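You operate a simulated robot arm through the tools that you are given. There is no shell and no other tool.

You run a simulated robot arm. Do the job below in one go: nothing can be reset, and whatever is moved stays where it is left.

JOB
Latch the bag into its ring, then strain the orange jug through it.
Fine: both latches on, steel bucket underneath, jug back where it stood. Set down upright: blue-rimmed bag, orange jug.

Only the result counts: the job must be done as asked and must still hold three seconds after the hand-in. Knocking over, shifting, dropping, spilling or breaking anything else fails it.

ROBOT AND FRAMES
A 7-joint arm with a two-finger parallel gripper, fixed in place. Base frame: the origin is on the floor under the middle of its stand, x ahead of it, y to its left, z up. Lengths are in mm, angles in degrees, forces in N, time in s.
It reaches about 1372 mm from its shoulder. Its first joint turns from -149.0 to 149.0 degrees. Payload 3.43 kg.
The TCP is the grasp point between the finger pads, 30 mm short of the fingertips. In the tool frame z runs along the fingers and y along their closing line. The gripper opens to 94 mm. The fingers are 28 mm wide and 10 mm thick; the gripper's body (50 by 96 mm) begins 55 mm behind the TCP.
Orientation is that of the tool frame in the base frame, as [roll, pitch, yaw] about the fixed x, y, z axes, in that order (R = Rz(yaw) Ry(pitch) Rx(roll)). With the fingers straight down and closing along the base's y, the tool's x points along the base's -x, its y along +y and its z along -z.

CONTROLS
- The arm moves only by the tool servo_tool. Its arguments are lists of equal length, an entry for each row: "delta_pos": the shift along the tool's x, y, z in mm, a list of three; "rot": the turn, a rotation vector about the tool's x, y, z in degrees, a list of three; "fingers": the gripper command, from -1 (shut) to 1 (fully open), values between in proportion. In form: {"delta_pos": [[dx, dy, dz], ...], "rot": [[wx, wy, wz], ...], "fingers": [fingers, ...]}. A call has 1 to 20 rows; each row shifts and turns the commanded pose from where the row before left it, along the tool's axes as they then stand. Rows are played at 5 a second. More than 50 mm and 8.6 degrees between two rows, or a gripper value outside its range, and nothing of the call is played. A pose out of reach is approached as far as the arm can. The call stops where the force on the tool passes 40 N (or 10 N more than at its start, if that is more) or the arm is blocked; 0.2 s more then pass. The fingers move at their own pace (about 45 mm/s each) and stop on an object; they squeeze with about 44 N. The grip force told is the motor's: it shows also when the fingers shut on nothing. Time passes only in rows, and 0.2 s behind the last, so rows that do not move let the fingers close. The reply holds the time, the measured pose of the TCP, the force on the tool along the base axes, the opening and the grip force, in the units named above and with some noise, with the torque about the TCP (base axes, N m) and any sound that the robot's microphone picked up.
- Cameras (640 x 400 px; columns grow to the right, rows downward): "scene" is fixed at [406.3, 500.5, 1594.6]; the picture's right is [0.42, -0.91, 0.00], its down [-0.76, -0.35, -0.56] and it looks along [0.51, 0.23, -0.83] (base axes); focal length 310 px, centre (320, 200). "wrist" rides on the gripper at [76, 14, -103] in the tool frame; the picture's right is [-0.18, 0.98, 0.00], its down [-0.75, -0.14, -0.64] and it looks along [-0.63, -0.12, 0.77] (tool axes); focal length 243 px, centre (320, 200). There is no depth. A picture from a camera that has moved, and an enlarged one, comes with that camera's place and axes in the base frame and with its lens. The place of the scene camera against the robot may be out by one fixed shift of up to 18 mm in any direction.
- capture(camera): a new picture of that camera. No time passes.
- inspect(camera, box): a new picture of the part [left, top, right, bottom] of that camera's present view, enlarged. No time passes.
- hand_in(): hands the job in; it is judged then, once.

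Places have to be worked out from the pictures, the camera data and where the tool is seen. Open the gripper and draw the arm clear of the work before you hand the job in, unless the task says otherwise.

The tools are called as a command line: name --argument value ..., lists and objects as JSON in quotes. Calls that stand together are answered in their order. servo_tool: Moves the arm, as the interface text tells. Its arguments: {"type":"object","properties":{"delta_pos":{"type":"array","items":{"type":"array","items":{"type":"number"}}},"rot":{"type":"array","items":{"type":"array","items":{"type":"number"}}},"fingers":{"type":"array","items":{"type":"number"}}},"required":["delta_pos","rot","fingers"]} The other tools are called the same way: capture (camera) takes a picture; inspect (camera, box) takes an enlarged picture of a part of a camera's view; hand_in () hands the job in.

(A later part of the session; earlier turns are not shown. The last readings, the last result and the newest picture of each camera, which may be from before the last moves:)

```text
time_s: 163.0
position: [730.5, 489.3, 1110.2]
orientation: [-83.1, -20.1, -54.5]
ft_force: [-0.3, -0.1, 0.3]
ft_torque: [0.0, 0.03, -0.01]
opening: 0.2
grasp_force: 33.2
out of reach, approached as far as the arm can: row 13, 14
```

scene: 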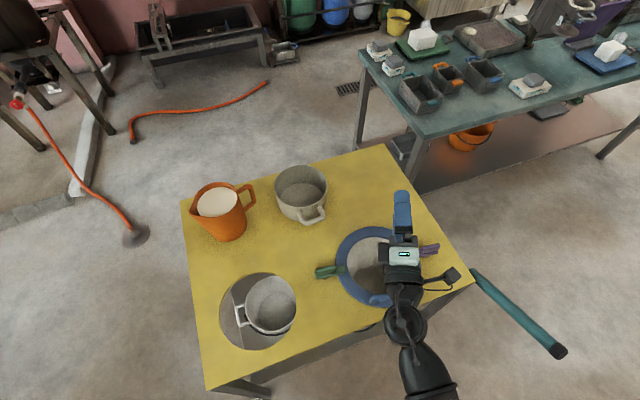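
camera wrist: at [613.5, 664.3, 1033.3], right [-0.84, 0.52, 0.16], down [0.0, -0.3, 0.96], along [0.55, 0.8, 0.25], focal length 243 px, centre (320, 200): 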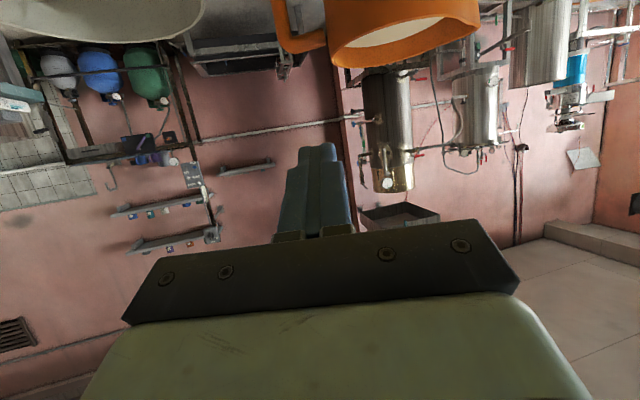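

At α≥104° this heading runs into a wrist limit. I test here whether yawing the jug's pour direction by -16° frees it: rotate about the vertical and lower to the intended height.

servo_tool --delta_pos '[[0, 0, 0], [0, 0, 0], [-10, 27.4, -4.7], [-10, 27.4, -4.7]]' --rot '[[-2.7, 7.4, -1.3], [-2.7, 7.4, -1.3], [0, 0, 0], [0, 0, 0]]' --fingers '[-1, -1, -1, -1]'

```text
time_s: 164.0
position: [754.3, 469.9, 997.8]
orientation: [-80.0, -20.3, -69.9]
ft_force: [-0.1, 0.5, -0.2]
ft_torque: [0.0, -0.02, 0.01]
opening: 0.0
grasp_force: 33.0
out of reach, approached as far as the arm can: row 1, 2
```

Now reachable at this heading (n≈47°). I check that the planned height (z≈1050) is reachable too.

servo_tool --delta_pos '[[8.5, -23.2, 4], [8.5, -23.2, 4]]' --rot '[[0, 0, 0], [0, 0, 0]]' --fingers '[-1, -1]'

```text
time_s: 164.6
position: [755.6, 470.5, 1048.1]
orientation: [-80.1, -20.3, -69.9]
ft_force: [0.2, 0.4, -0.5]
ft_torque: [-0.01, 0.0, 0.02]
opening: 0.0
grasp_force: 33.0
```

Good. I turn back to upright (α=0) here and then go to the jug's stand-off.

servo_tool --delta_pos '[[0, 0, 0], [0, 0, 0], [0, 0, 0], [0, 0, 0], [0, 0, 0], [0, 0, 0], [0, 0, 0], [0, 0, 0], [0, 0, 0], [0, 0, 0], [0, 0, 0], [0, 0, 0], [0, 0, 0], [0, 0, 0]]' --rot '[[-3.38, 0, 7.25], [-3.38, 0, 7.25], [-3.38, 0, 7.25], [-3.38, 0, 7.25], [-3.38, 0, 7.25], [-3.38, 0, 7.25], [-3.38, 0, 7.25], [-3.38, 0, 7.25], [-3.38, 0, 7.25], [-3.38, 0, 7.25], [-3.38, 0, 7.25], [-3.38, 0, 7.25], [-3.38, 0, 7.25], [-3.38, 0, 7.25]]' --fingers '[-1, -1, -1, -1, -1, -1, -1, -1, -1, -1, -1, -1, -1, -1]'

```text
time_s: 165.9
position: [753.4, 467.0, 936.9]
orientation: [-97.0, 19.3, -69.5]
ft_force: [5.5, -3.3, 17.7]
ft_torque: [-0.89, 1.35, 0.42]
opening: 0.0
grasp_force: 32.9
out of reach, approached as far as the arm can: row 1, 2, 3, 4, 5, 6
stopped in row 6: the force on the tool passed its limit at 65 N (the readings are from after the stop); the commanded pose is now the measured one
```

Something was touched: the arm could not hold height on that path and dropped to z≈937. I look at the scene immediately.

capture --camera "scene"

inspect --camera "scene" --box '[310, 180, 470, 320]'

capture --camera "wrist"

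```text
taken
```

scene: 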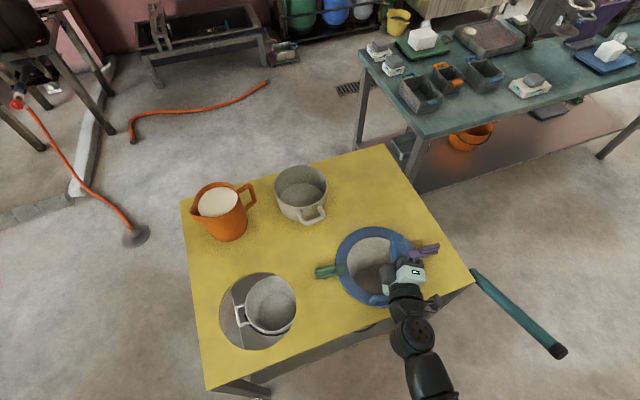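

```text
2.86 times, centred on (390, 250) of scene
camera zoom: at [406.3, 500.5, 1594.6], right [0.42, -0.91, 0.0], down [-0.76, -0.35, -0.56], along [0.51, 0.23, -0.83], focal length 885 px, centre (120, 57)
```

zoom: 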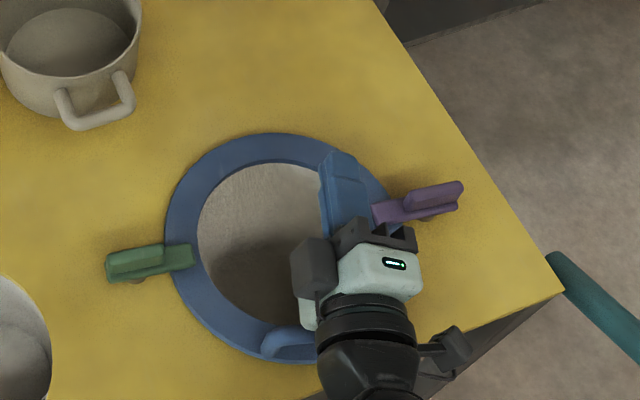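

```text
taken
camera wrist: at [683.0, 363.6, 909.3], right [-0.29, 0.42, -0.86], down [-0.8, 0.38, 0.46], along [0.52, 0.82, 0.23], focal length 243 px, centre (320, 200)
```

wrist: 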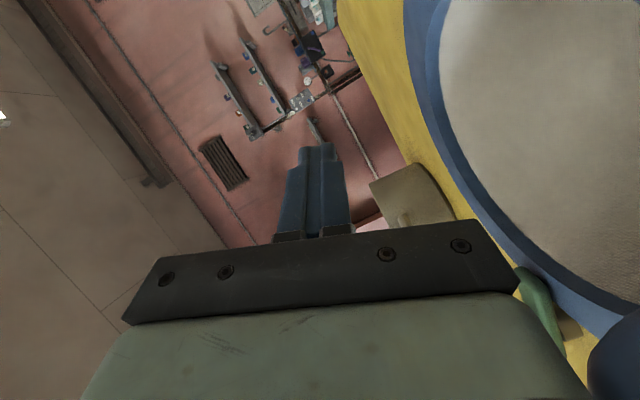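

The gripper hangs low over the bag; bag and both latches still look in place. I raise straight up in small steps.

servo_tool --delta_pos '[[-1.6, -4.7, -0.6], [-3.3, -9.4, -1.1], [0, 0, 0]]' --rot '[[0, 0, 0], [0, 0, 0], [0, 0, 0]]' --fingers '[-1, -1, -1]'

```text
time_s: 166.7
position: [753.2, 465.6, 945.1]
orientation: [-96.6, 19.3, -69.4]
ft_force: [1.1, 0.1, 0.3]
ft_torque: [0.03, 0.0, -0.03]
opening: 0.0
grasp_force: 33.5
out of reach, approached as far as the arm can: row 2
```

Contact is gone at z=945, but upward travel is limited in this pose. I undo the -16° heading change while trying to rise.

servo_tool --delta_pos '[[0, 0, 0], [0, 0, 0], [-1.6, -4.7, -0.6], [-3.3, -9.4, -1.1], [-3.3, -9.4, -1.1]]' --rot '[[-2.6, -7.5, -0.9], [-2.6, -7.5, -0.9], [0, 0, 0], [0, 0, 0], [0, 0, 0]]' --fingers '[-1, -1, -1, -1, -1]'

capture --camera "scene"

```text
time_s: 167.1
position: [749.1, 471.2, 940.3]
orientation: [-95.5, 19.5, -63.7]
ft_force: [-2.0, 0.9, 15.4]
ft_torque: [-0.7, 1.34, -0.3]
opening: 0.2
grasp_force: 33.3
out of reach, approached as far as the arm can: row 1
stopped in row 1: the force on the tool passed its limit at 60 N (the readings are from after the stop); the commanded pose is now the measured one
```

```text
taken
```

scene: 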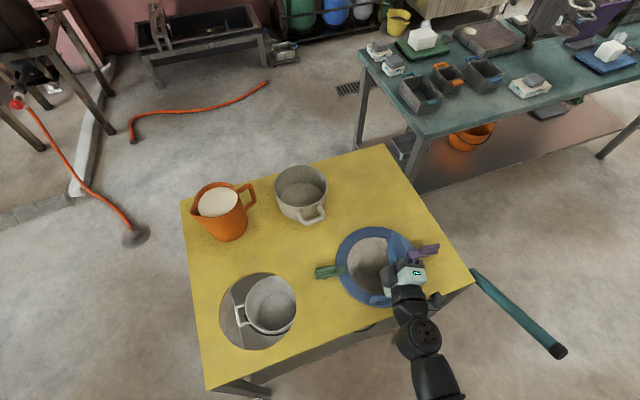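

I'm touching the bag's handle from above. I go back the way I came: turn forward again (toward larger α), where height was available, rising as I go.

servo_tool --delta_pos '[[-1.6, -4.7, -0.6], [0, 0, 0]]' --rot '[[0, 0, 0], [0, 0, 0]]' --fingers '[-1, -1]'

servo_tool --delta_pos '[[0, 0, 0], [-1.6, -4.7, -0.6]]' --rot '[[1.7, 0, -3.6], [1.7, 0, -3.6]]' --fingers '[-1, -1]'

```text
time_s: 167.7
position: [750.6, 469.3, 942.5]
orientation: [-95.5, 19.6, -63.7]
ft_force: [0.3, -0.1, 0.3]
ft_torque: [0.02, 0.03, 0.02]
opening: 0.1
grasp_force: 32.8
```

```text
time_s: 168.3
position: [748.4, 469.7, 947.8]
orientation: [-92.2, 12.4, -63.3]
ft_force: [-0.4, 0.0, -0.6]
ft_torque: [0.02, 0.01, 0.01]
opening: 0.0
grasp_force: 32.9
```

Free of contact and rising. I keep going up here.

servo_tool --delta_pos '[[-2.1, -9.7, -1], [-2.1, -9.7, -1], [-4.3, -19.4, -2]]' --rot '[[0, 0, 0], [0, 0, 0], [0, 0, 0]]' --fingers '[-1, -1, -1]'

```text
time_s: 169.1
position: [747.6, 470.2, 987.5]
orientation: [-91.6, 12.6, -63.1]
ft_force: [0.4, -0.1, 0.4]
ft_torque: [0.01, 0.01, 0.02]
opening: 0.0
grasp_force: 32.3
```

Rising works now. I continue up to z≈1060.

servo_tool --delta_pos '[[-5.2, -23.3, -2.4], [-5.2, -23.3, -2.4], [-5.2, -23.3, -2.4]]' --rot '[[0, 0, 0], [0, 0, 0], [0, 0, 0]]' --fingers '[-1, -1, -1]'

inspect --camera "scene" --box '[310, 180, 470, 320]'

```text
time_s: 169.9
position: [743.2, 470.8, 1014.6]
orientation: [-89.7, 12.7, -62.9]
ft_force: [0.2, 0.4, 0.0]
ft_torque: [0.02, 0.0, -0.03]
opening: 0.0
grasp_force: 32.3
out of reach, approached as far as the arm can: row 1, 2, 3
```

```text
2.86 times, centred on (390, 250) of scene
camera zoom: at [406.3, 500.5, 1594.6], right [0.42, -0.91, 0.0], down [-0.76, -0.35, -0.56], along [0.51, 0.23, -0.83], focal length 885 px, centre (120, 57)
```

zoom: 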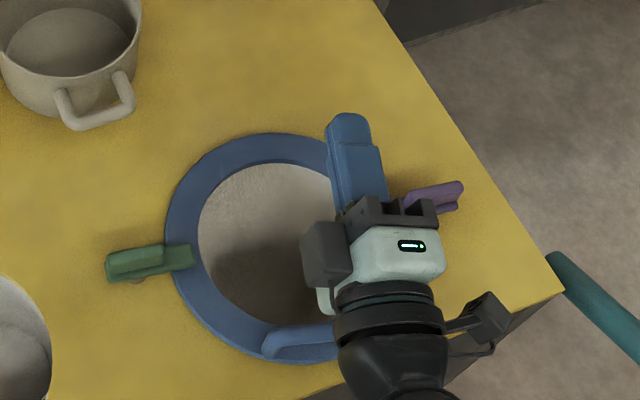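

The bag and both latches look untouched in place. The arm is just too folded this close in; I move outward (+x, -y) and up as in the working dry-run path.

servo_tool --delta_pos '[[24.1, -15.6, 16.2], [24.1, -15.6, 16.2], [24.1, -15.6, 16.2]]' --rot '[[0, 0, 0], [0, 0, 0], [0, 0, 0]]' --fingers '[-1, -1, -1]'

```text
time_s: 170.7
position: [822.2, 426.5, 989.9]
orientation: [-90.8, 12.5, -62.9]
ft_force: [0.3, 0.2, 0.3]
ft_torque: [-0.01, 0.02, 0.03]
opening: 0.0
grasp_force: 33.1
out of reach, approached as far as the arm can: row 1, 2, 3
```

I restore the heading used in the successful dry run (n≈63°) by a small combined turn, then try to rise.

servo_tool --delta_pos '[[0, 0, 0], [0, 0, 0]]' --rot '[[-3.7, -5, 0.1], [-3.7, -5, 0.1]]' --fingers '[-1, -1]'

```text
time_s: 171.3
position: [820.4, 426.3, 989.6]
orientation: [-97.3, 13.4, -52.9]
ft_force: [-0.7, -0.5, 0.1]
ft_torque: [0.0, 0.0, -0.01]
opening: 0.0
grasp_force: 32.6
out of reach, approached as far as the arm can: row 1
```

Orientation fits. Now I rise.

servo_tool --delta_pos '[[-4.6, -19.3, -2.5], [-4.6, -19.3, -2.5], [-4.6, -19.3, -2.5]]' --rot '[[0, 0, 0], [0, 0, 0], [0, 0, 0]]' --fingers '[-1, -1, -1]'

```text
time_s: 172.1
position: [822.1, 430.1, 1048.6]
orientation: [-97.4, 13.4, -53.0]
ft_force: [0.3, 0.0, 0.2]
ft_torque: [0.02, -0.02, 0.04]
opening: 0.2
grasp_force: 32.7
```

Good, the height is back. Headings near n≈63° work up to α≈96–100°, which suffices to empty the jug, so I'll use exactly that path. I return to upright along it now.

servo_tool --delta_pos '[[4.4, -1.3, 2], [4.2, -2, 2], [3.8, -2.6, 1.8], [3.5, -3.2, 1.6], [3, -3.7, 1.4], [2.5, -4.2, 1.2], [1.9, -4.5, 0.9], [1.3, -4.8, 0.6], [0.6, -5, 0.3]]' --rot '[[-3.5, 0, 7.52], [-3.5, 0, 7.52], [-3.5, 0, 7.52], [-3.5, 0, 7.52], [-3.5, 0, 7.52], [-3.5, 0, 7.52], [-3.5, 0, 7.52], [-3.5, 0, 7.52], [-3.5, 0, 7.52]]' --fingers '[-1, -1, -1, -1, -1, -1, -1, -1, -1]'

inspect --camera "scene" --box '[310, 180, 470, 320]'

```text
time_s: 174.1
position: [861.0, 405.2, 1049.2]
orientation: [179.8, 64.2, -117.2]
ft_force: [-0.4, -0.7, -0.7]
ft_torque: [0.03, 0.0, -0.03]
opening: 0.2
grasp_force: 33.2
```

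```text
2.86 times, centred on (390, 250) of scene
camera zoom: at [406.3, 500.5, 1594.6], right [0.42, -0.91, 0.0], down [-0.76, -0.35, -0.56], along [0.51, 0.23, -0.83], focal length 885 px, centre (120, 57)
```

zoom: 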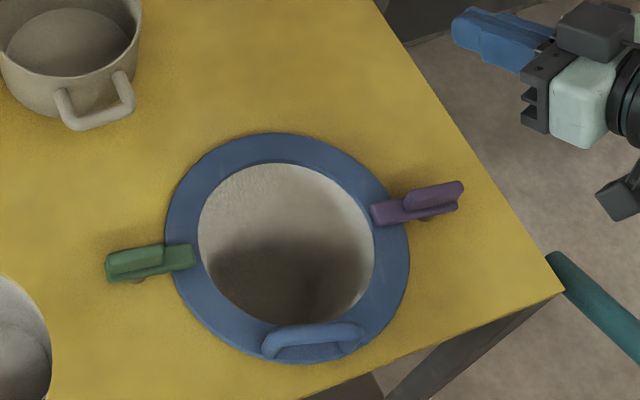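

Everything in the ring is intact and the tool is exactly in the fork orientation. I go to the stand-off before the handle loop.

servo_tool --delta_pos '[[-12.8, 36.3, 23.6], [-12.8, 36.3, 23.6], [-12.8, 36.3, 23.6], [-12.8, 36.3, 23.6], [-12.8, 36.3, 23.6], [-12.8, 36.3, 23.6], [-12.8, 36.3, 23.6], [-12.8, 36.3, 23.6], [-12.8, 36.3, 23.6], [39.6, 0, 19.2], [39.6, 0, 19.2]]' --rot '[[0, 0, 0], [0, 0, 0], [0, 0, 0], [0, 0, 0], [0, 0, 0], [0, 0, 0], [0, 0, 0], [0, 0, 0], [0, 0, 0], [0, 0, 0], [0, 0, 0]]' --fingers '[-1, -1, -1, -1, -1, -1, -1, -1, -1, -1, -1]'

capture --camera "wrist"

inspect --camera "wrist" --box '[220, 20, 460, 170]'

```text
time_s: 176.5
position: [679.8, 773.3, 973.9]
orientation: [-179.8, 64.2, -116.9]
ft_force: [-0.9, 0.0, 0.6]
ft_torque: [-0.01, -0.01, -0.02]
opening: 0.0
grasp_force: 33.0
```

```text
taken
camera wrist: at [609.8, 667.3, 948.7], right [-0.84, 0.52, 0.16], down [0.01, -0.29, 0.96], along [0.54, 0.81, 0.24], focal length 243 px, centre (320, 200)
```

wrist: 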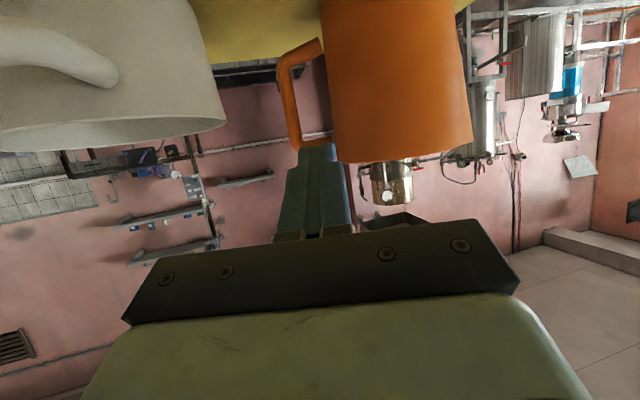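

```text
2.67 times, centred on (340, 95) of wrist
camera zoom: at [609.8, 667.3, 948.7], right [-0.84, 0.52, 0.16], down [0.01, -0.29, 0.96], along [0.54, 0.81, 0.24], focal length 647 px, centre (267, 480)
```

zoom: 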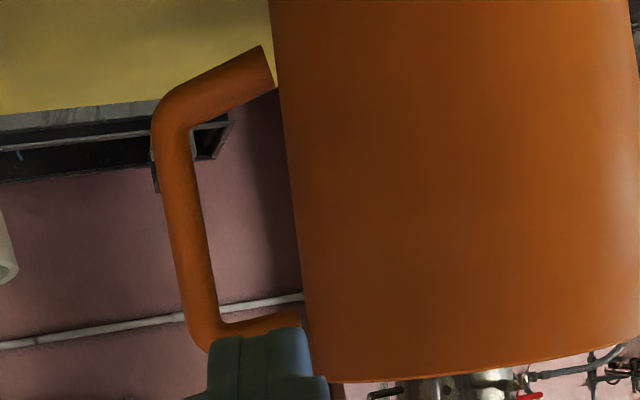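

This level view shows the loop clearly; the axis is ~6 mm off its middle toward the jug. I correct (tool y -6 mm, 4 mm up) and advance 60 mm.

servo_tool --delta_pos '[[-3, -6, -2], [0, 0, 20], [0, 0, 20], [0, 0, 20], [0, 0, 0]]' --rot '[[0, 0, 0], [0, 0, 0], [0, 0, 0], [0, 0, 0], [0, 0, 0]]' --fingers '[-1, -1, -1, -1, -1]'

capture --camera "wrist"

inspect --camera "wrist" --box '[220, 40, 460, 190]'

```text
time_s: 177.7
position: [708.7, 816.8, 949.4]
orientation: [-179.9, 64.2, -117.0]
ft_force: [-1.1, 1.1, 0.1]
ft_torque: [0.02, 0.01, 0.01]
opening: 0.0
grasp_force: 33.1
```

```text
taken
camera wrist: at [639.8, 711.4, 923.1], right [-0.84, 0.52, 0.16], down [0.01, -0.29, 0.96], along [0.54, 0.81, 0.23], focal length 243 px, centre (320, 200)
```

wrist: 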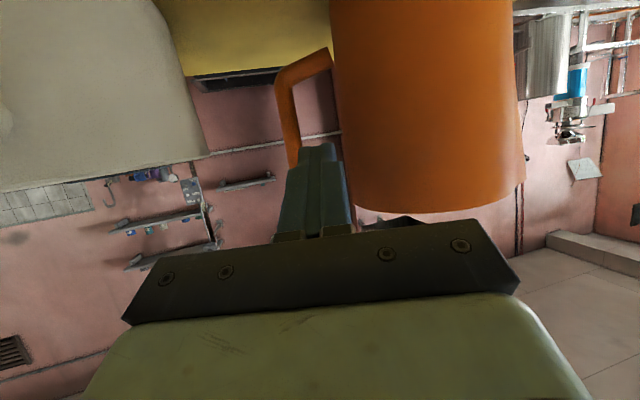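

```text
2.67 times, centred on (340, 115) of wrist
camera zoom: at [639.8, 711.4, 923.1], right [-0.84, 0.52, 0.16], down [0.01, -0.29, 0.96], along [0.54, 0.81, 0.23], focal length 647 px, centre (267, 427)
```

zoom: 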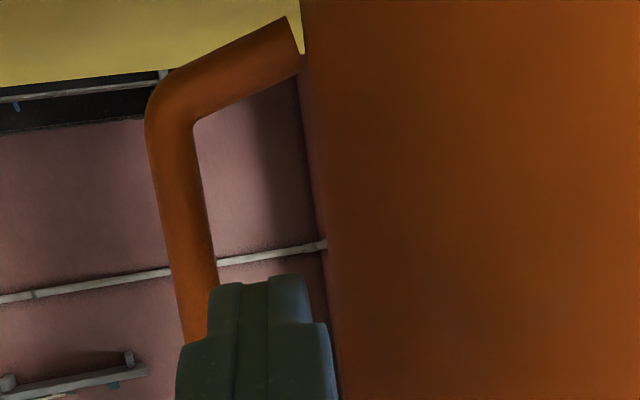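

Centred in the gap with ~5 mm either side. I advance the remaining 49 mm into the loop.

servo_tool --delta_pos '[[0, 0, 12], [0, 0, 12], [0, 0, 12], [0, 0, 13], [0, 0, 0]]' --rot '[[0, 0, 0], [0, 0, 0], [0, 0, 0], [0, 0, 0], [0, 0, 0]]' --fingers '[-1, -1, -1, -1, -1]'

capture --camera "wrist"

inspect --camera "wrist" --box '[220, 60, 460, 210]'

inspect --camera "scene" --box '[180, 140, 360, 260]'

```text
time_s: 178.9
position: [728.5, 854.0, 924.9]
orientation: [-179.8, 64.3, -116.9]
ft_force: [0.5, -0.5, -0.1]
ft_torque: [-0.02, 0.0, -0.01]
opening: 0.0
grasp_force: 33.3
```

```text
taken
camera wrist: at [659.6, 749.3, 900.5], right [-0.84, 0.52, 0.16], down [0.01, -0.29, 0.96], along [0.54, 0.81, 0.23], focal length 243 px, centre (320, 200)
```

wrist: 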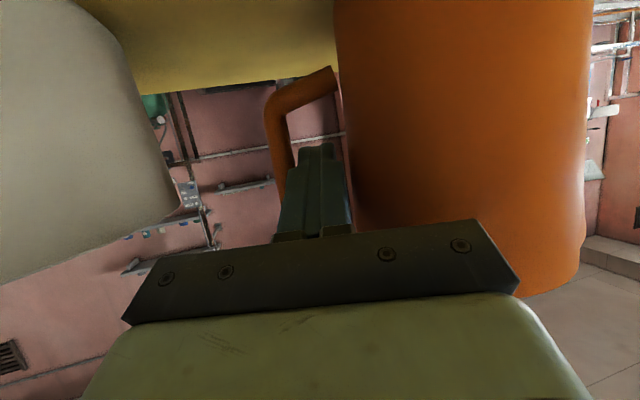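

```text
2.67 times, centred on (340, 135) of wrist
camera zoom: at [659.6, 749.3, 900.5], right [-0.84, 0.52, 0.16], down [0.01, -0.29, 0.96], along [0.54, 0.81, 0.23], focal length 647 px, centre (267, 373)
```

zoom: 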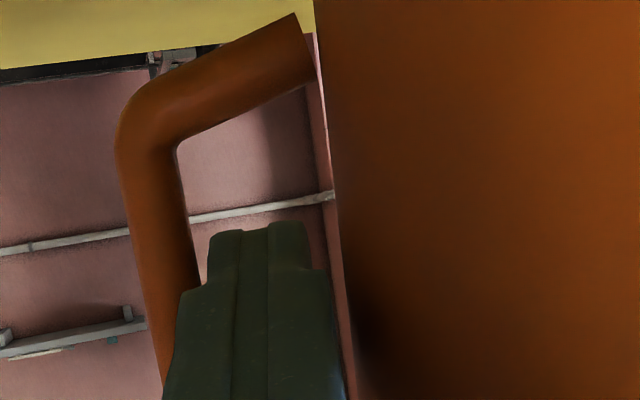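

```text
3.33 times, centred on (270, 200) of scene
camera zoom: at [406.3, 500.5, 1594.6], right [0.42, -0.91, 0.0], down [-0.76, -0.35, -0.56], along [0.51, 0.23, -0.83], focal length 1033 px, centre (487, 200)
```

zoom: 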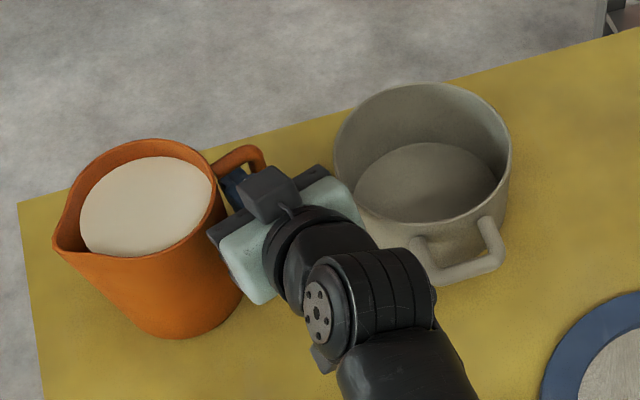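

The fingers are inside the loop without contact. I open them outward gradually against body and bar.

servo_tool --delta_pos '[[0, 0, 0], [0, 0, 0], [0, 0, 0], [0, 0, 0]]' --rot '[[0, 0, 0], [0, 0, 0], [0, 0, 0], [0, 0, 0]]' --fingers '[-0.9, -0.82, -0.75, -0.7]'

inspect --camera "wrist" --box '[220, 60, 460, 210]'

```text
time_s: 179.9
position: [727.6, 853.8, 926.9]
orientation: [-179.9, 64.1, -116.9]
ft_force: [-3.6, 1.1, -0.7]
ft_torque: [0.04, 0.1, 0.07]
opening: 7.8
grasp_force: 0.1
```

```text
2.67 times, centred on (340, 135) of wrist
camera zoom: at [659.3, 749.2, 900.6], right [-0.84, 0.52, 0.16], down [0.01, -0.29, 0.96], along [0.54, 0.81, 0.23], focal length 647 px, centre (267, 373)
```

zoom: 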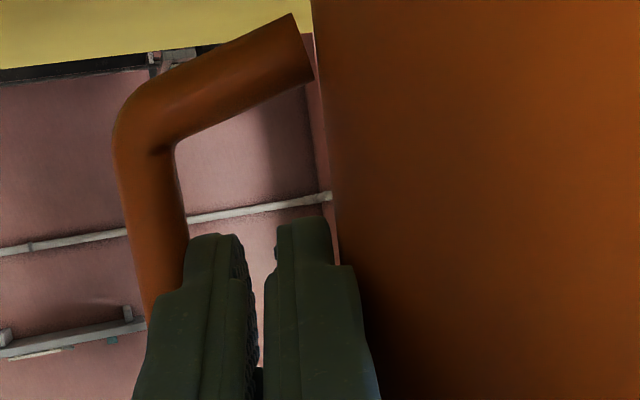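

Blocked at 7.8 mm, so both sides touch. I command full opening to press outward.

servo_tool --delta_pos '[[0, 0, 0], [0, 0, 0], [0, 0, 0], [0, 0, 0]]' --rot '[[0, 0, 0], [0, 0, 0], [0, 0, 0], [0, 0, 0]]' --fingers '[-0.4, 0.2, 1, 1]'

inspect --camera "wrist" --box '[220, 60, 460, 210]'

```text
time_s: 180.9
position: [728.2, 854.2, 927.1]
orientation: [-180.0, 64.2, -117.1]
ft_force: [-3.3, -2.0, 0.8]
ft_torque: [0.35, 0.63, 0.39]
opening: 8.6
grasp_force: 0.1
```

```text
2.67 times, centred on (340, 135) of wrist
camera zoom: at [659.3, 749.0, 900.8], right [-0.84, 0.52, 0.17], down [0.01, -0.29, 0.96], along [0.54, 0.81, 0.23], focal length 647 px, centre (267, 373)
```

zoom: 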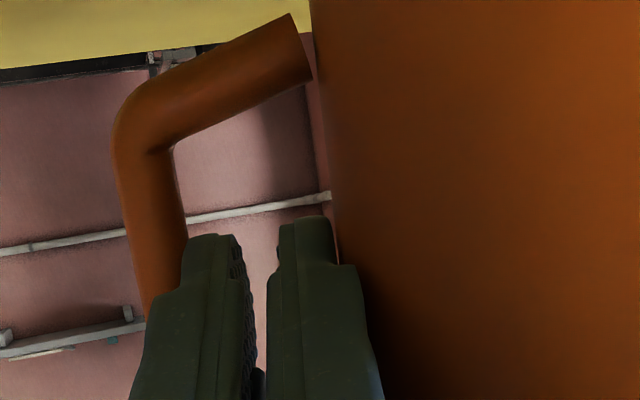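

Pressing outward on both sides. I test-lift by 6 mm and watch the load and tilt.

servo_tool --delta_pos '[[-1.35, 0, -0.65], [-1.35, 0, -0.65], [-1.35, 0, -0.65], [-1.35, 0, -0.65], [0, 0, 0]]' --rot '[[0, 0, 0], [0, 0, 0], [0, 0, 0], [0, 0, 0], [0, 0, 0]]' --fingers '[1, 1, 1, 1, 1]'

inspect --camera "wrist" --box '[220, 60, 460, 210]'

inspect --camera "scene" --box '[185, 170, 275, 250]'

```text
time_s: 182.1
position: [730.6, 854.4, 932.0]
orientation: [-179.7, 64.2, -116.9]
ft_force: [0.0, -0.4, -8.0]
ft_torque: [-0.37, -0.39, 0.01]
opening: 10.2
grasp_force: 0.0
```

```text
2.67 times, centred on (340, 135) of wrist
camera zoom: at [660.5, 749.9, 906.1], right [-0.84, 0.52, 0.16], down [0.01, -0.29, 0.96], along [0.54, 0.81, 0.23], focal length 647 px, centre (267, 373)
```

zoom: 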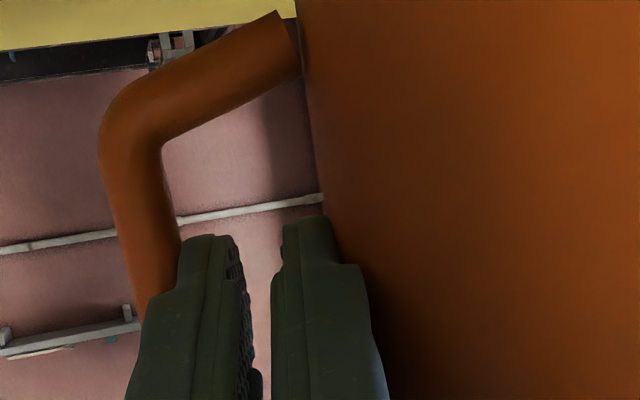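

```text
5.00 times, centred on (230, 210) of scene
camera zoom: at [406.3, 500.5, 1594.6], right [0.42, -0.91, 0.0], down [-0.76, -0.35, -0.56], along [0.51, 0.23, -0.83], focal length 1549 px, centre (770, 150)
```

zoom: 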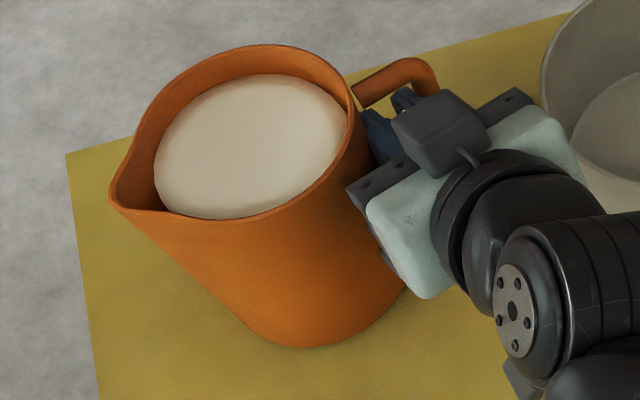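

The load rose to 8 N acting at the jug's axis (no tilt), with the fingers sliding up inside the loop. I keep lifting slowly until the upper arm rests on the fingers.

servo_tool --delta_pos '[[-1.35, 0, -0.65], [-1.35, 0, -0.65], [-1.35, 0, -0.65], [0, 0, 0]]' --rot '[[0, 0, 0], [0, 0, 0], [0, 0, 0], [0, 0, 0]]' --fingers '[1, 1, 1, 1]'

inspect --camera "wrist" --box '[220, 60, 460, 210]'

```text
time_s: 183.1
position: [730.2, 853.7, 938.0]
orientation: [-179.9, 64.1, -116.9]
ft_force: [0.0, 0.8, -8.3]
ft_torque: [-0.34, -0.35, 0.02]
opening: 10.4
grasp_force: 0.1
```

```text
2.67 times, centred on (340, 135) of wrist
camera zoom: at [660.8, 749.0, 912.6], right [-0.84, 0.52, 0.16], down [0.01, -0.29, 0.96], along [0.54, 0.81, 0.23], focal length 647 px, centre (267, 373)
```

zoom: 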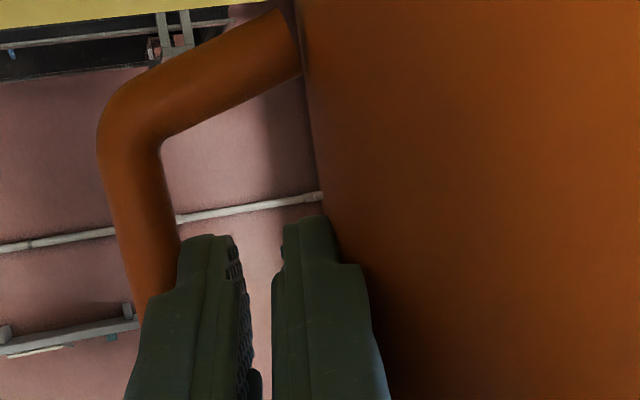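

Load is steady at ≈8.3 N with the torque matching a weight at the jug's axis: the jug is lifted (~0.85 kg) without slipping further. I check with the scene camera.

inspect --camera "scene" --box '[185, 170, 275, 250]'

capture --camera "wrist"

```text
5.00 times, centred on (230, 210) of scene
camera zoom: at [406.3, 500.5, 1594.6], right [0.42, -0.91, 0.0], down [-0.76, -0.35, -0.56], along [0.51, 0.23, -0.83], focal length 1549 px, centre (770, 150)
```

zoom: 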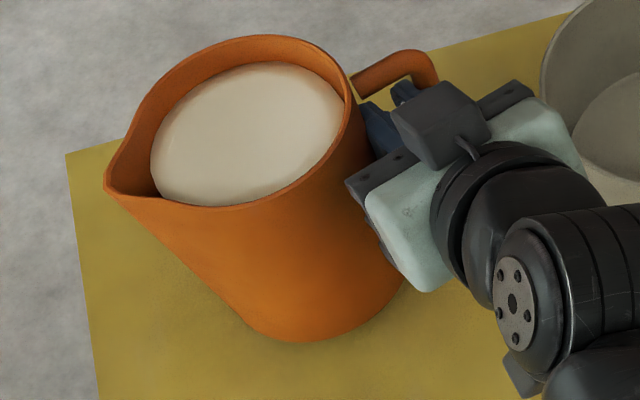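

```text
taken
camera wrist: at [660.8, 749.0, 912.6], right [-0.84, 0.52, 0.16], down [0.01, -0.29, 0.96], along [0.54, 0.81, 0.23], focal length 243 px, centre (320, 200)
```

wrist: 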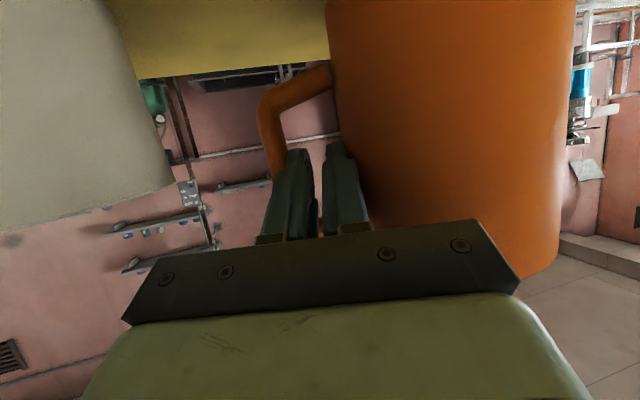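

The jug is off the table and roughly upright. I continue lifting straight up slowly.

servo_tool --delta_pos '[[-1.8, 0, -0.87], [-3.6, 0, -1.74], [-4.5, 0, -2.2], [-4.5, 0, -2.2], [-4.5, 0, -2.2], [-4.5, 0, -2.2], [-4.5, 0, -2.2], [-4.5, 0, -2.2], [-3.6, 0, -1.74], [-1.8, 0, -0.87], [0, 0, 0]]' --rot '[[0, 0, 0], [0, 0, 0], [0, 0, 0], [0, 0, 0], [0, 0, 0], [0, 0, 0], [0, 0, 0], [0, 0, 0], [0, 0, 0], [0, 0, 0], [0, 0, 0]]' --fingers '[1, 1, 1, 1, 1, 1, 1, 1, 1, 1, 1]'

capture --camera "wrist"

inspect --camera "scene" --box '[165, 140, 285, 250]'

```text
time_s: 185.5
position: [730.5, 855.2, 979.1]
orientation: [-179.9, 64.2, -116.9]
ft_force: [-0.5, -0.3, -9.3]
ft_torque: [-0.42, -0.47, -0.01]
opening: 10.4
grasp_force: 0.0
```

```text
taken
camera wrist: at [659.9, 750.4, 954.2], right [-0.84, 0.52, 0.16], down [0.01, -0.29, 0.96], along [0.54, 0.81, 0.23], focal length 243 px, centre (320, 200)
```

wrist: 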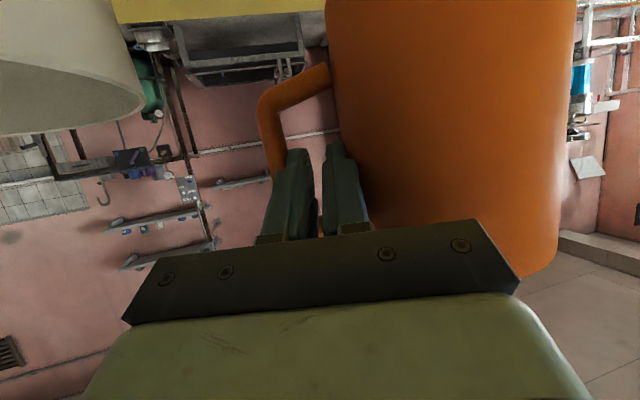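

```text
3.64 times, centred on (225, 195) of scene
camera zoom: at [406.3, 500.5, 1594.6], right [0.42, -0.91, 0.0], down [-0.76, -0.35, -0.56], along [0.51, 0.23, -0.83], focal length 1127 px, centre (666, 218)
```

zoom: 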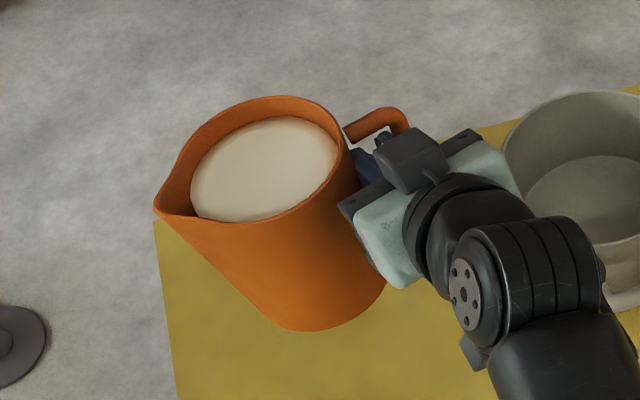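

Stable at ≈9 N, no slip. I lift on to z≈1060.

servo_tool --delta_pos '[[-2.7, 0, -1.3], [-5.4, 0, -2.6], [-6.3, 0, -3.05], [-6.3, 0, -3.05], [-6.3, 0, -3.05], [-6.3, 0, -3.05], [-6.3, 0, -3.05], [-6.3, 0, -3.05], [-6.3, 0, -3.05], [-6.3, 0, -3.05], [-6.3, 0, -3.05], [-5.4, 0, -2.6], [-2.7, 0, -1.3], [0, 0, 0]]' --rot '[[0, 0, 0], [0, 0, 0], [0, 0, 0], [0, 0, 0], [0, 0, 0], [0, 0, 0], [0, 0, 0], [0, 0, 0], [0, 0, 0], [0, 0, 0], [0, 0, 0], [0, 0, 0], [0, 0, 0], [0, 0, 0]]' --fingers '[1, 1, 1, 1, 1, 1, 1, 1, 1, 1, 1, 1, 1, 1]'

capture --camera "scene"

```text
time_s: 188.5
position: [730.1, 855.9, 1060.5]
orientation: [-179.7, 64.1, -116.9]
ft_force: [-0.1, -0.1, -9.0]
ft_torque: [-0.44, -0.49, -0.01]
opening: 10.5
grasp_force: 0.0
```

```text
taken
```

scene: 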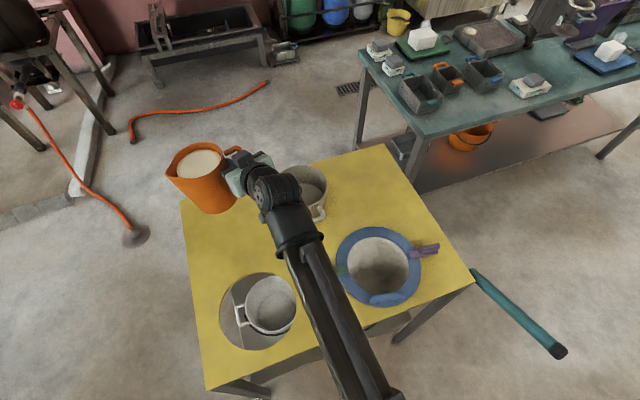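

I carry the jug slowly toward the pour start, first part.

servo_tool --delta_pos '[[0.97, -2.1, -1.92], [1.94, -4.19, -3.83], [2.91, -6.29, -5.75], [3.55, -7.68, -7.02], [3.55, -7.68, -7.02], [3.55, -7.68, -7.02], [3.55, -7.68, -7.02], [3.55, -7.68, -7.02], [3.55, -7.68, -7.02], [3.55, -7.68, -7.02], [3.55, -7.68, -7.02], [3.55, -7.68, -7.02], [3.55, -7.68, -7.02], [3.55, -7.68, -7.02], [3.55, -7.68, -7.02], [3.55, -7.68, -7.02], [3.55, -7.68, -7.02], [2.91, -6.29, -5.75], [1.94, -4.19, -3.83], [0.97, -2.1, -1.92]]' --rot '[[0, 0, 0], [0, 0, 0], [0, 0, 0], [0, 0, 0], [0, 0, 0], [0, 0, 0], [0, 0, 0], [0, 0, 0], [0, 0, 0], [0, 0, 0], [0, 0, 0], [0, 0, 0], [0, 0, 0], [0, 0, 0], [0, 0, 0], [0, 0, 0], [0, 0, 0], [0, 0, 0], [0, 0, 0], [0, 0, 0]]' --fingers '[1, 1, 1, 1, 1, 1, 1, 1, 1, 1, 1, 1, 1, 1, 1, 1, 1, 1, 1, 1]'

capture --camera "wrist"

capture --camera "scene"

```text
time_s: 192.7
position: [786.4, 674.6, 1058.6]
orientation: [-179.9, 64.2, -116.8]
ft_force: [-0.1, -0.4, -9.2]
ft_torque: [-0.36, -0.32, 0.03]
opening: 10.4
grasp_force: 0.0
```

```text
taken
camera wrist: at [717.6, 569.0, 1033.6], right [-0.84, 0.52, 0.16], down [0.01, -0.29, 0.96], along [0.54, 0.81, 0.23], focal length 243 px, centre (320, 200)
```

wrist: 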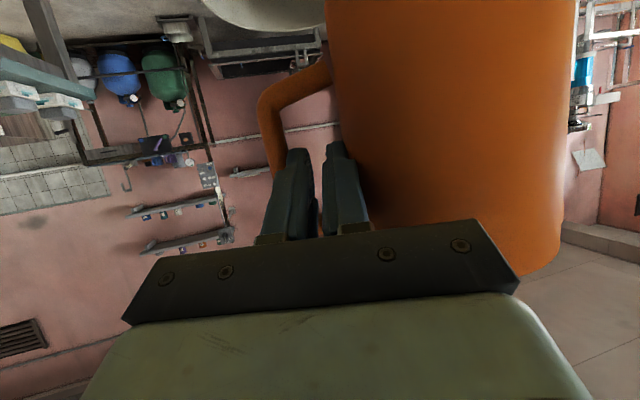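

```text
taken
```

scene: 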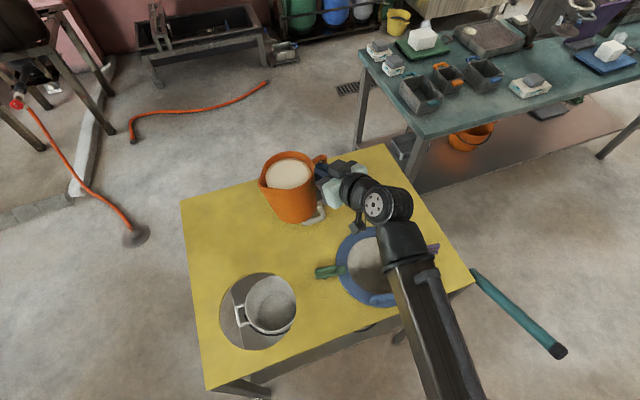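

The jug travels steadily (9 N, opening unchanged). Second part of the carry.

servo_tool --delta_pos '[[0.97, -2.1, -1.92], [1.94, -4.19, -3.83], [2.91, -6.29, -5.75], [3.55, -7.68, -7.02], [3.55, -7.68, -7.02], [3.55, -7.68, -7.02], [3.55, -7.68, -7.02], [3.55, -7.68, -7.02], [3.55, -7.68, -7.02], [3.55, -7.68, -7.02], [3.55, -7.68, -7.02], [3.55, -7.68, -7.02], [3.55, -7.68, -7.02], [3.55, -7.68, -7.02], [3.55, -7.68, -7.02], [3.55, -7.68, -7.02], [3.55, -7.68, -7.02], [2.91, -6.29, -5.75], [1.94, -4.19, -3.83], [0.97, -2.1, -1.92]]' --rot '[[0, 0, 0], [0, 0, 0], [0, 0, 0], [0, 0, 0], [0, 0, 0], [0, 0, 0], [0, 0, 0], [0, 0, 0], [0, 0, 0], [0, 0, 0], [0, 0, 0], [0, 0, 0], [0, 0, 0], [0, 0, 0], [0, 0, 0], [0, 0, 0], [0, 0, 0], [0, 0, 0], [0, 0, 0], [0, 0, 0]]' --fingers '[1, 1, 1, 1, 1, 1, 1, 1, 1, 1, 1, 1, 1, 1, 1, 1, 1, 1, 1, 1]'

servo_tool --delta_pos '[[0.97, -2.1, -1.92], [1.94, -4.19, -3.83], [2.91, -6.29, -5.75], [2.91, -6.29, -5.75], [2.91, -6.29, -5.75], [2.91, -6.29, -5.75], [2.91, -6.29, -5.75], [2.91, -6.29, -5.75], [2.91, -6.29, -5.75], [1.94, -4.19, -3.83], [0.97, -2.1, -1.92], [0, 0, 0]]' --rot '[[0, 0, 0], [0, 0, 0], [0, 0, 0], [0, 0, 0], [0, 0, 0], [0, 0, 0], [0, 0, 0], [0, 0, 0], [0, 0, 0], [0, 0, 0], [0, 0, 0], [0, 0, 0]]' --fingers '[1, 1, 1, 1, 1, 1, 1, 1, 1, 1, 1, 1]'

capture --camera "wrist"

capture --camera "scene"

```text
time_s: 196.9
position: [843.5, 492.9, 1058.4]
orientation: [-179.8, 64.2, -116.9]
ft_force: [-0.2, 0.1, -8.4]
ft_torque: [-0.32, -0.32, 0.0]
opening: 10.6
grasp_force: 0.1
```

```text
time_s: 199.5
position: [867.7, 416.1, 1055.1]
orientation: [-179.8, 64.2, -116.9]
ft_force: [-0.8, -0.5, -9.5]
ft_torque: [-0.35, -0.32, 0.01]
opening: 10.4
grasp_force: 0.0
```

```text
taken
camera wrist: at [798.2, 310.3, 1030.6], right [-0.84, 0.52, 0.16], down [0.01, -0.29, 0.96], along [0.54, 0.81, 0.23], focal length 243 px, centre (320, 200)
```

wrist: 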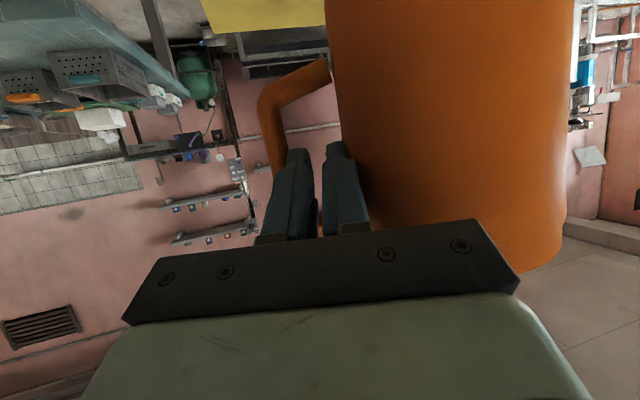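

```text
taken
```

scene: 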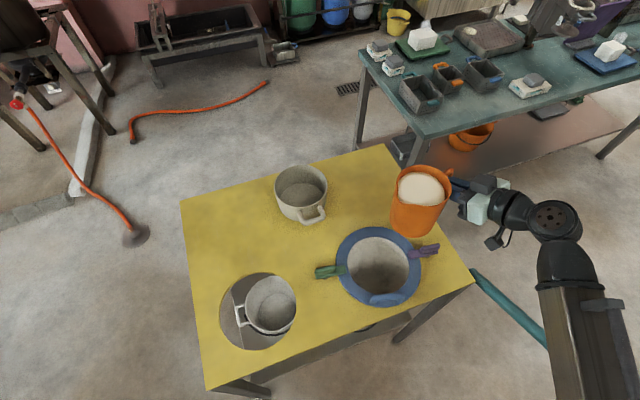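

At the pour start. I look closely at the jug, spout and bag before tilting.

inspect --camera "scene" --box '[320, 150, 500, 310]'

```text
2.50 times, centred on (410, 230) of scene
camera zoom: at [406.3, 500.5, 1594.6], right [0.42, -0.91, 0.0], down [-0.76, -0.35, -0.56], along [0.51, 0.23, -0.83], focal length 774 px, centre (95, 125)
```

zoom: 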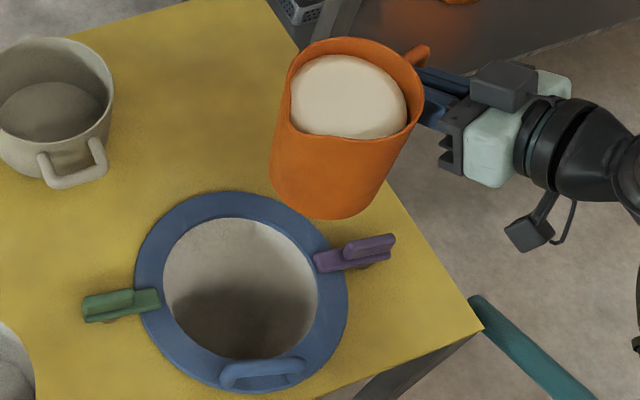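

Ready. I tilt slowly to about 15° first (1.5° per row), keeping the spout over the bag.

servo_tool --delta_pos '[[0, -1.1, 0], [0, -1, 0], [0, -0.9, 0], [0, -0.8, 0], [0, -0.7, 0], [0, -0.6, 0], [0, -0.5, 0], [0, -0.4, 0], [0, -0.3, 0], [0, -0.2, 0], [0, 0, 0]]' --rot '[[0.65, 0, -1.35], [0.65, 0, -1.35], [0.65, 0, -1.35], [0.65, 0, -1.35], [0.65, 0, -1.35], [0.65, 0, -1.35], [0.65, 0, -1.35], [0.65, 0, -1.35], [0.65, 0, -1.35], [0.65, 0, -1.35], [0, 0, 0]]' --fingers '[1, 1, 1, 1, 1, 1, 1, 1, 1, 1, 1]'

inspect --camera "scene" --box '[320, 150, 500, 310]'

capture --camera "wrist"

```text
time_s: 201.9
position: [873.2, 412.0, 1056.7]
orientation: [-148.2, 60.4, -88.8]
ft_force: [-0.2, 0.2, -8.8]
ft_torque: [-0.29, -0.23, 0.0]
opening: 10.5
grasp_force: 0.1
```

```text
2.50 times, centred on (410, 230) of scene
camera zoom: at [406.3, 500.5, 1594.6], right [0.42, -0.91, 0.0], down [-0.76, -0.35, -0.56], along [0.51, 0.23, -0.83], focal length 774 px, centre (95, 125)
```

zoom: 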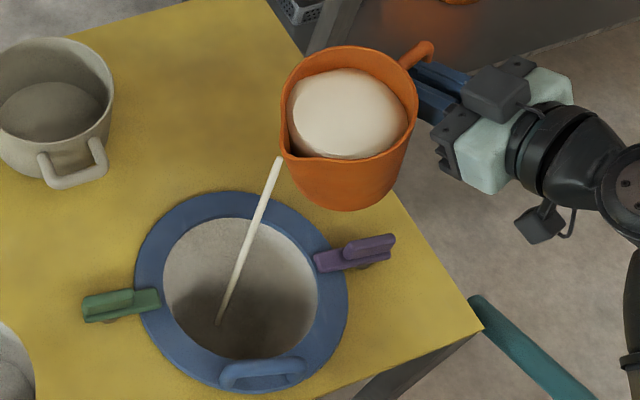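

```text
taken
camera wrist: at [809.6, 303.8, 1029.2], right [-0.85, 0.52, -0.1], down [-0.21, -0.17, 0.96], along [0.49, 0.84, 0.26], focal length 243 px, centre (320, 200)
```

wrist: 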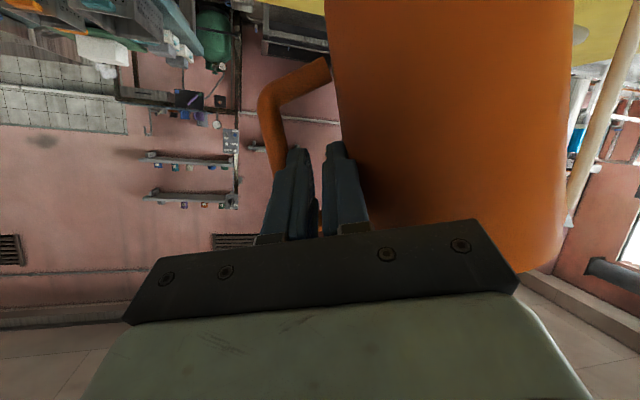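

A clean vertical stream falls inside the bag, about 18 mm from its centre. I keep tilting slowly to ~39°.

servo_tool --delta_pos '[[0, -0.1, 0], [0, -0.1, 0], [0, 0, 0], [0, 0, 0], [0, 0.1, 0], [0, 0.1, 0], [-0.1, 0.2, 0], [-0.1, 0.25, 0], [-0.1, 0.3, -0.1], [-0.15, 0.36, -0.1], [-0.19, 0.41, -0.1], [-0.22, 0.46, -0.1], [-0.26, 0.5, -0.12], [-0.3, 0.55, -0.14], [-0.33, 0.6, -0.16], [-0.37, 0.64, -0.18], [-0.41, 0.68, -0.2], [-0.46, 0.72, -0.22], [-0.5, 0.76, -0.24], [-0.55, 0.8, -0.26]]' --rot '[[0.52, 0, -1.08], [0.52, 0, -1.08], [0.52, 0, -1.08], [0.52, 0, -1.08], [0.52, 0, -1.08], [0.52, 0, -1.08], [0.52, 0, -1.08], [0.52, 0, -1.08], [0.52, 0, -1.08], [0.52, 0, -1.08], [0.52, 0, -1.08], [0.52, 0, -1.08], [0.52, 0, -1.08], [0.52, 0, -1.08], [0.52, 0, -1.08], [0.52, 0, -1.08], [0.52, 0, -1.08], [0.52, 0, -1.08], [0.52, 0, -1.08], [0.52, 0, -1.08]]' --fingers '[1, 1, 1, 1, 1, 1, 1, 1, 1, 1, 1, 1, 1, 1, 1, 1, 1, 1, 1, 1]'

inspect --camera "scene" --box '[320, 150, 500, 310]'

capture --camera "wrist"

```text
time_s: 206.1
position: [864.1, 415.8, 1057.5]
orientation: [-118.2, 44.4, -64.5]
ft_force: [-0.3, -0.4, -5.3]
ft_torque: [-0.13, -0.03, 0.03]
opening: 10.6
grasp_force: 0.1
```

```text
2.50 times, centred on (410, 230) of scene
camera zoom: at [406.3, 500.5, 1594.6], right [0.42, -0.91, 0.0], down [-0.76, -0.35, -0.56], along [0.51, 0.23, -0.83], focal length 774 px, centre (95, 125)
```

zoom: 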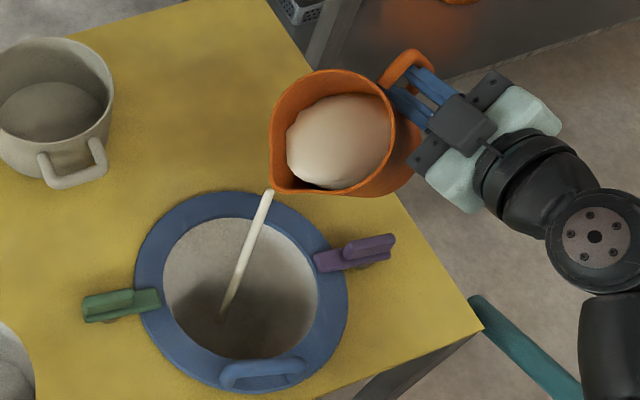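

```text
taken
camera wrist: at [812.4, 302.5, 1028.7], right [-0.74, 0.47, -0.49], down [-0.55, 0.0, 0.83], along [0.39, 0.89, 0.26], focal length 243 px, centre (320, 200)
```

wrist: 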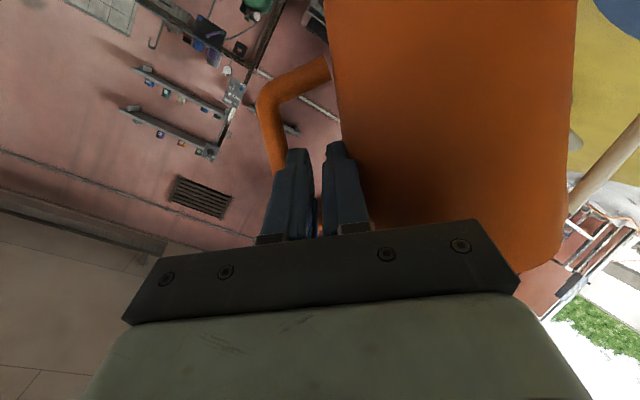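

The jug's weight has dropped from 9 to 5.3 N, stream still well inside the bag. I continue to about 63°.

servo_tool --delta_pos '[[-0.59, 0.82, -0.29], [-0.65, 0.86, -0.31], [-0.7, 0.88, -0.34], [-0.76, 0.91, -0.37], [-0.81, 0.94, -0.39], [-0.86, 0.95, -0.42], [-0.92, 0.98, -0.44], [-0.97, 1, -0.47], [-1.03, 1, -0.5], [-1.08, 1.01, -0.52], [-1.13, 1.02, -0.55], [-1.19, 1.02, -0.57], [-1.24, 1.03, -0.6], [-1.3, 1.02, -0.63], [-1.35, 1.02, -0.66], [-1.4, 1.01, -0.68], [-1.45, 1, -0.7], [-1.51, 0.99, -0.73], [-1.56, 0.98, -0.75], [-1.61, 0.96, -0.78]]' --rot '[[0.52, 0, -1.08], [0.52, 0, -1.08], [0.52, 0, -1.08], [0.52, 0, -1.08], [0.52, 0, -1.08], [0.52, 0, -1.08], [0.52, 0, -1.08], [0.52, 0, -1.08], [0.52, 0, -1.08], [0.52, 0, -1.08], [0.52, 0, -1.08], [0.52, 0, -1.08], [0.52, 0, -1.08], [0.52, 0, -1.08], [0.52, 0, -1.08], [0.52, 0, -1.08], [0.52, 0, -1.08], [0.52, 0, -1.08], [0.52, 0, -1.08], [0.52, 0, -1.08]]' --fingers '[1, 1, 1, 1, 1, 1, 1, 1, 1, 1, 1, 1, 1, 1, 1, 1, 1, 1, 1, 1]'

inspect --camera "scene" --box '[320, 150, 500, 310]'

capture --camera "wrist"

```text
time_s: 210.3
position: [837.7, 431.0, 1058.6]
orientation: [-102.6, 24.1, -55.5]
ft_force: [0.0, -0.2, -2.9]
ft_torque: [-0.01, 0.01, 0.0]
opening: 10.9
grasp_force: 0.1
```

```text
2.50 times, centred on (410, 230) of scene
camera zoom: at [406.3, 500.5, 1594.6], right [0.42, -0.91, 0.0], down [-0.76, -0.35, -0.56], along [0.51, 0.23, -0.83], focal length 774 px, centre (95, 125)
```

zoom: 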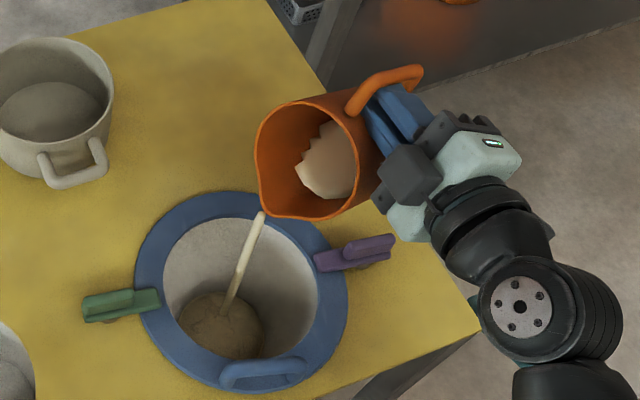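

```text
taken
camera wrist: at [793.9, 312.4, 1033.0], right [-0.49, 0.34, -0.8], down [-0.82, 0.14, 0.56], along [0.3, 0.93, 0.21], focal length 243 px, centre (320, 200)
```

wrist: 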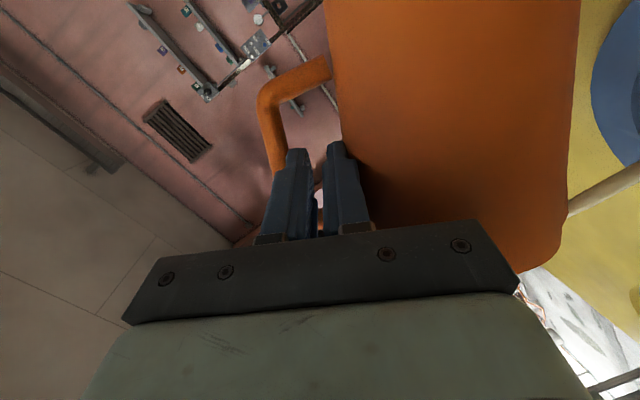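

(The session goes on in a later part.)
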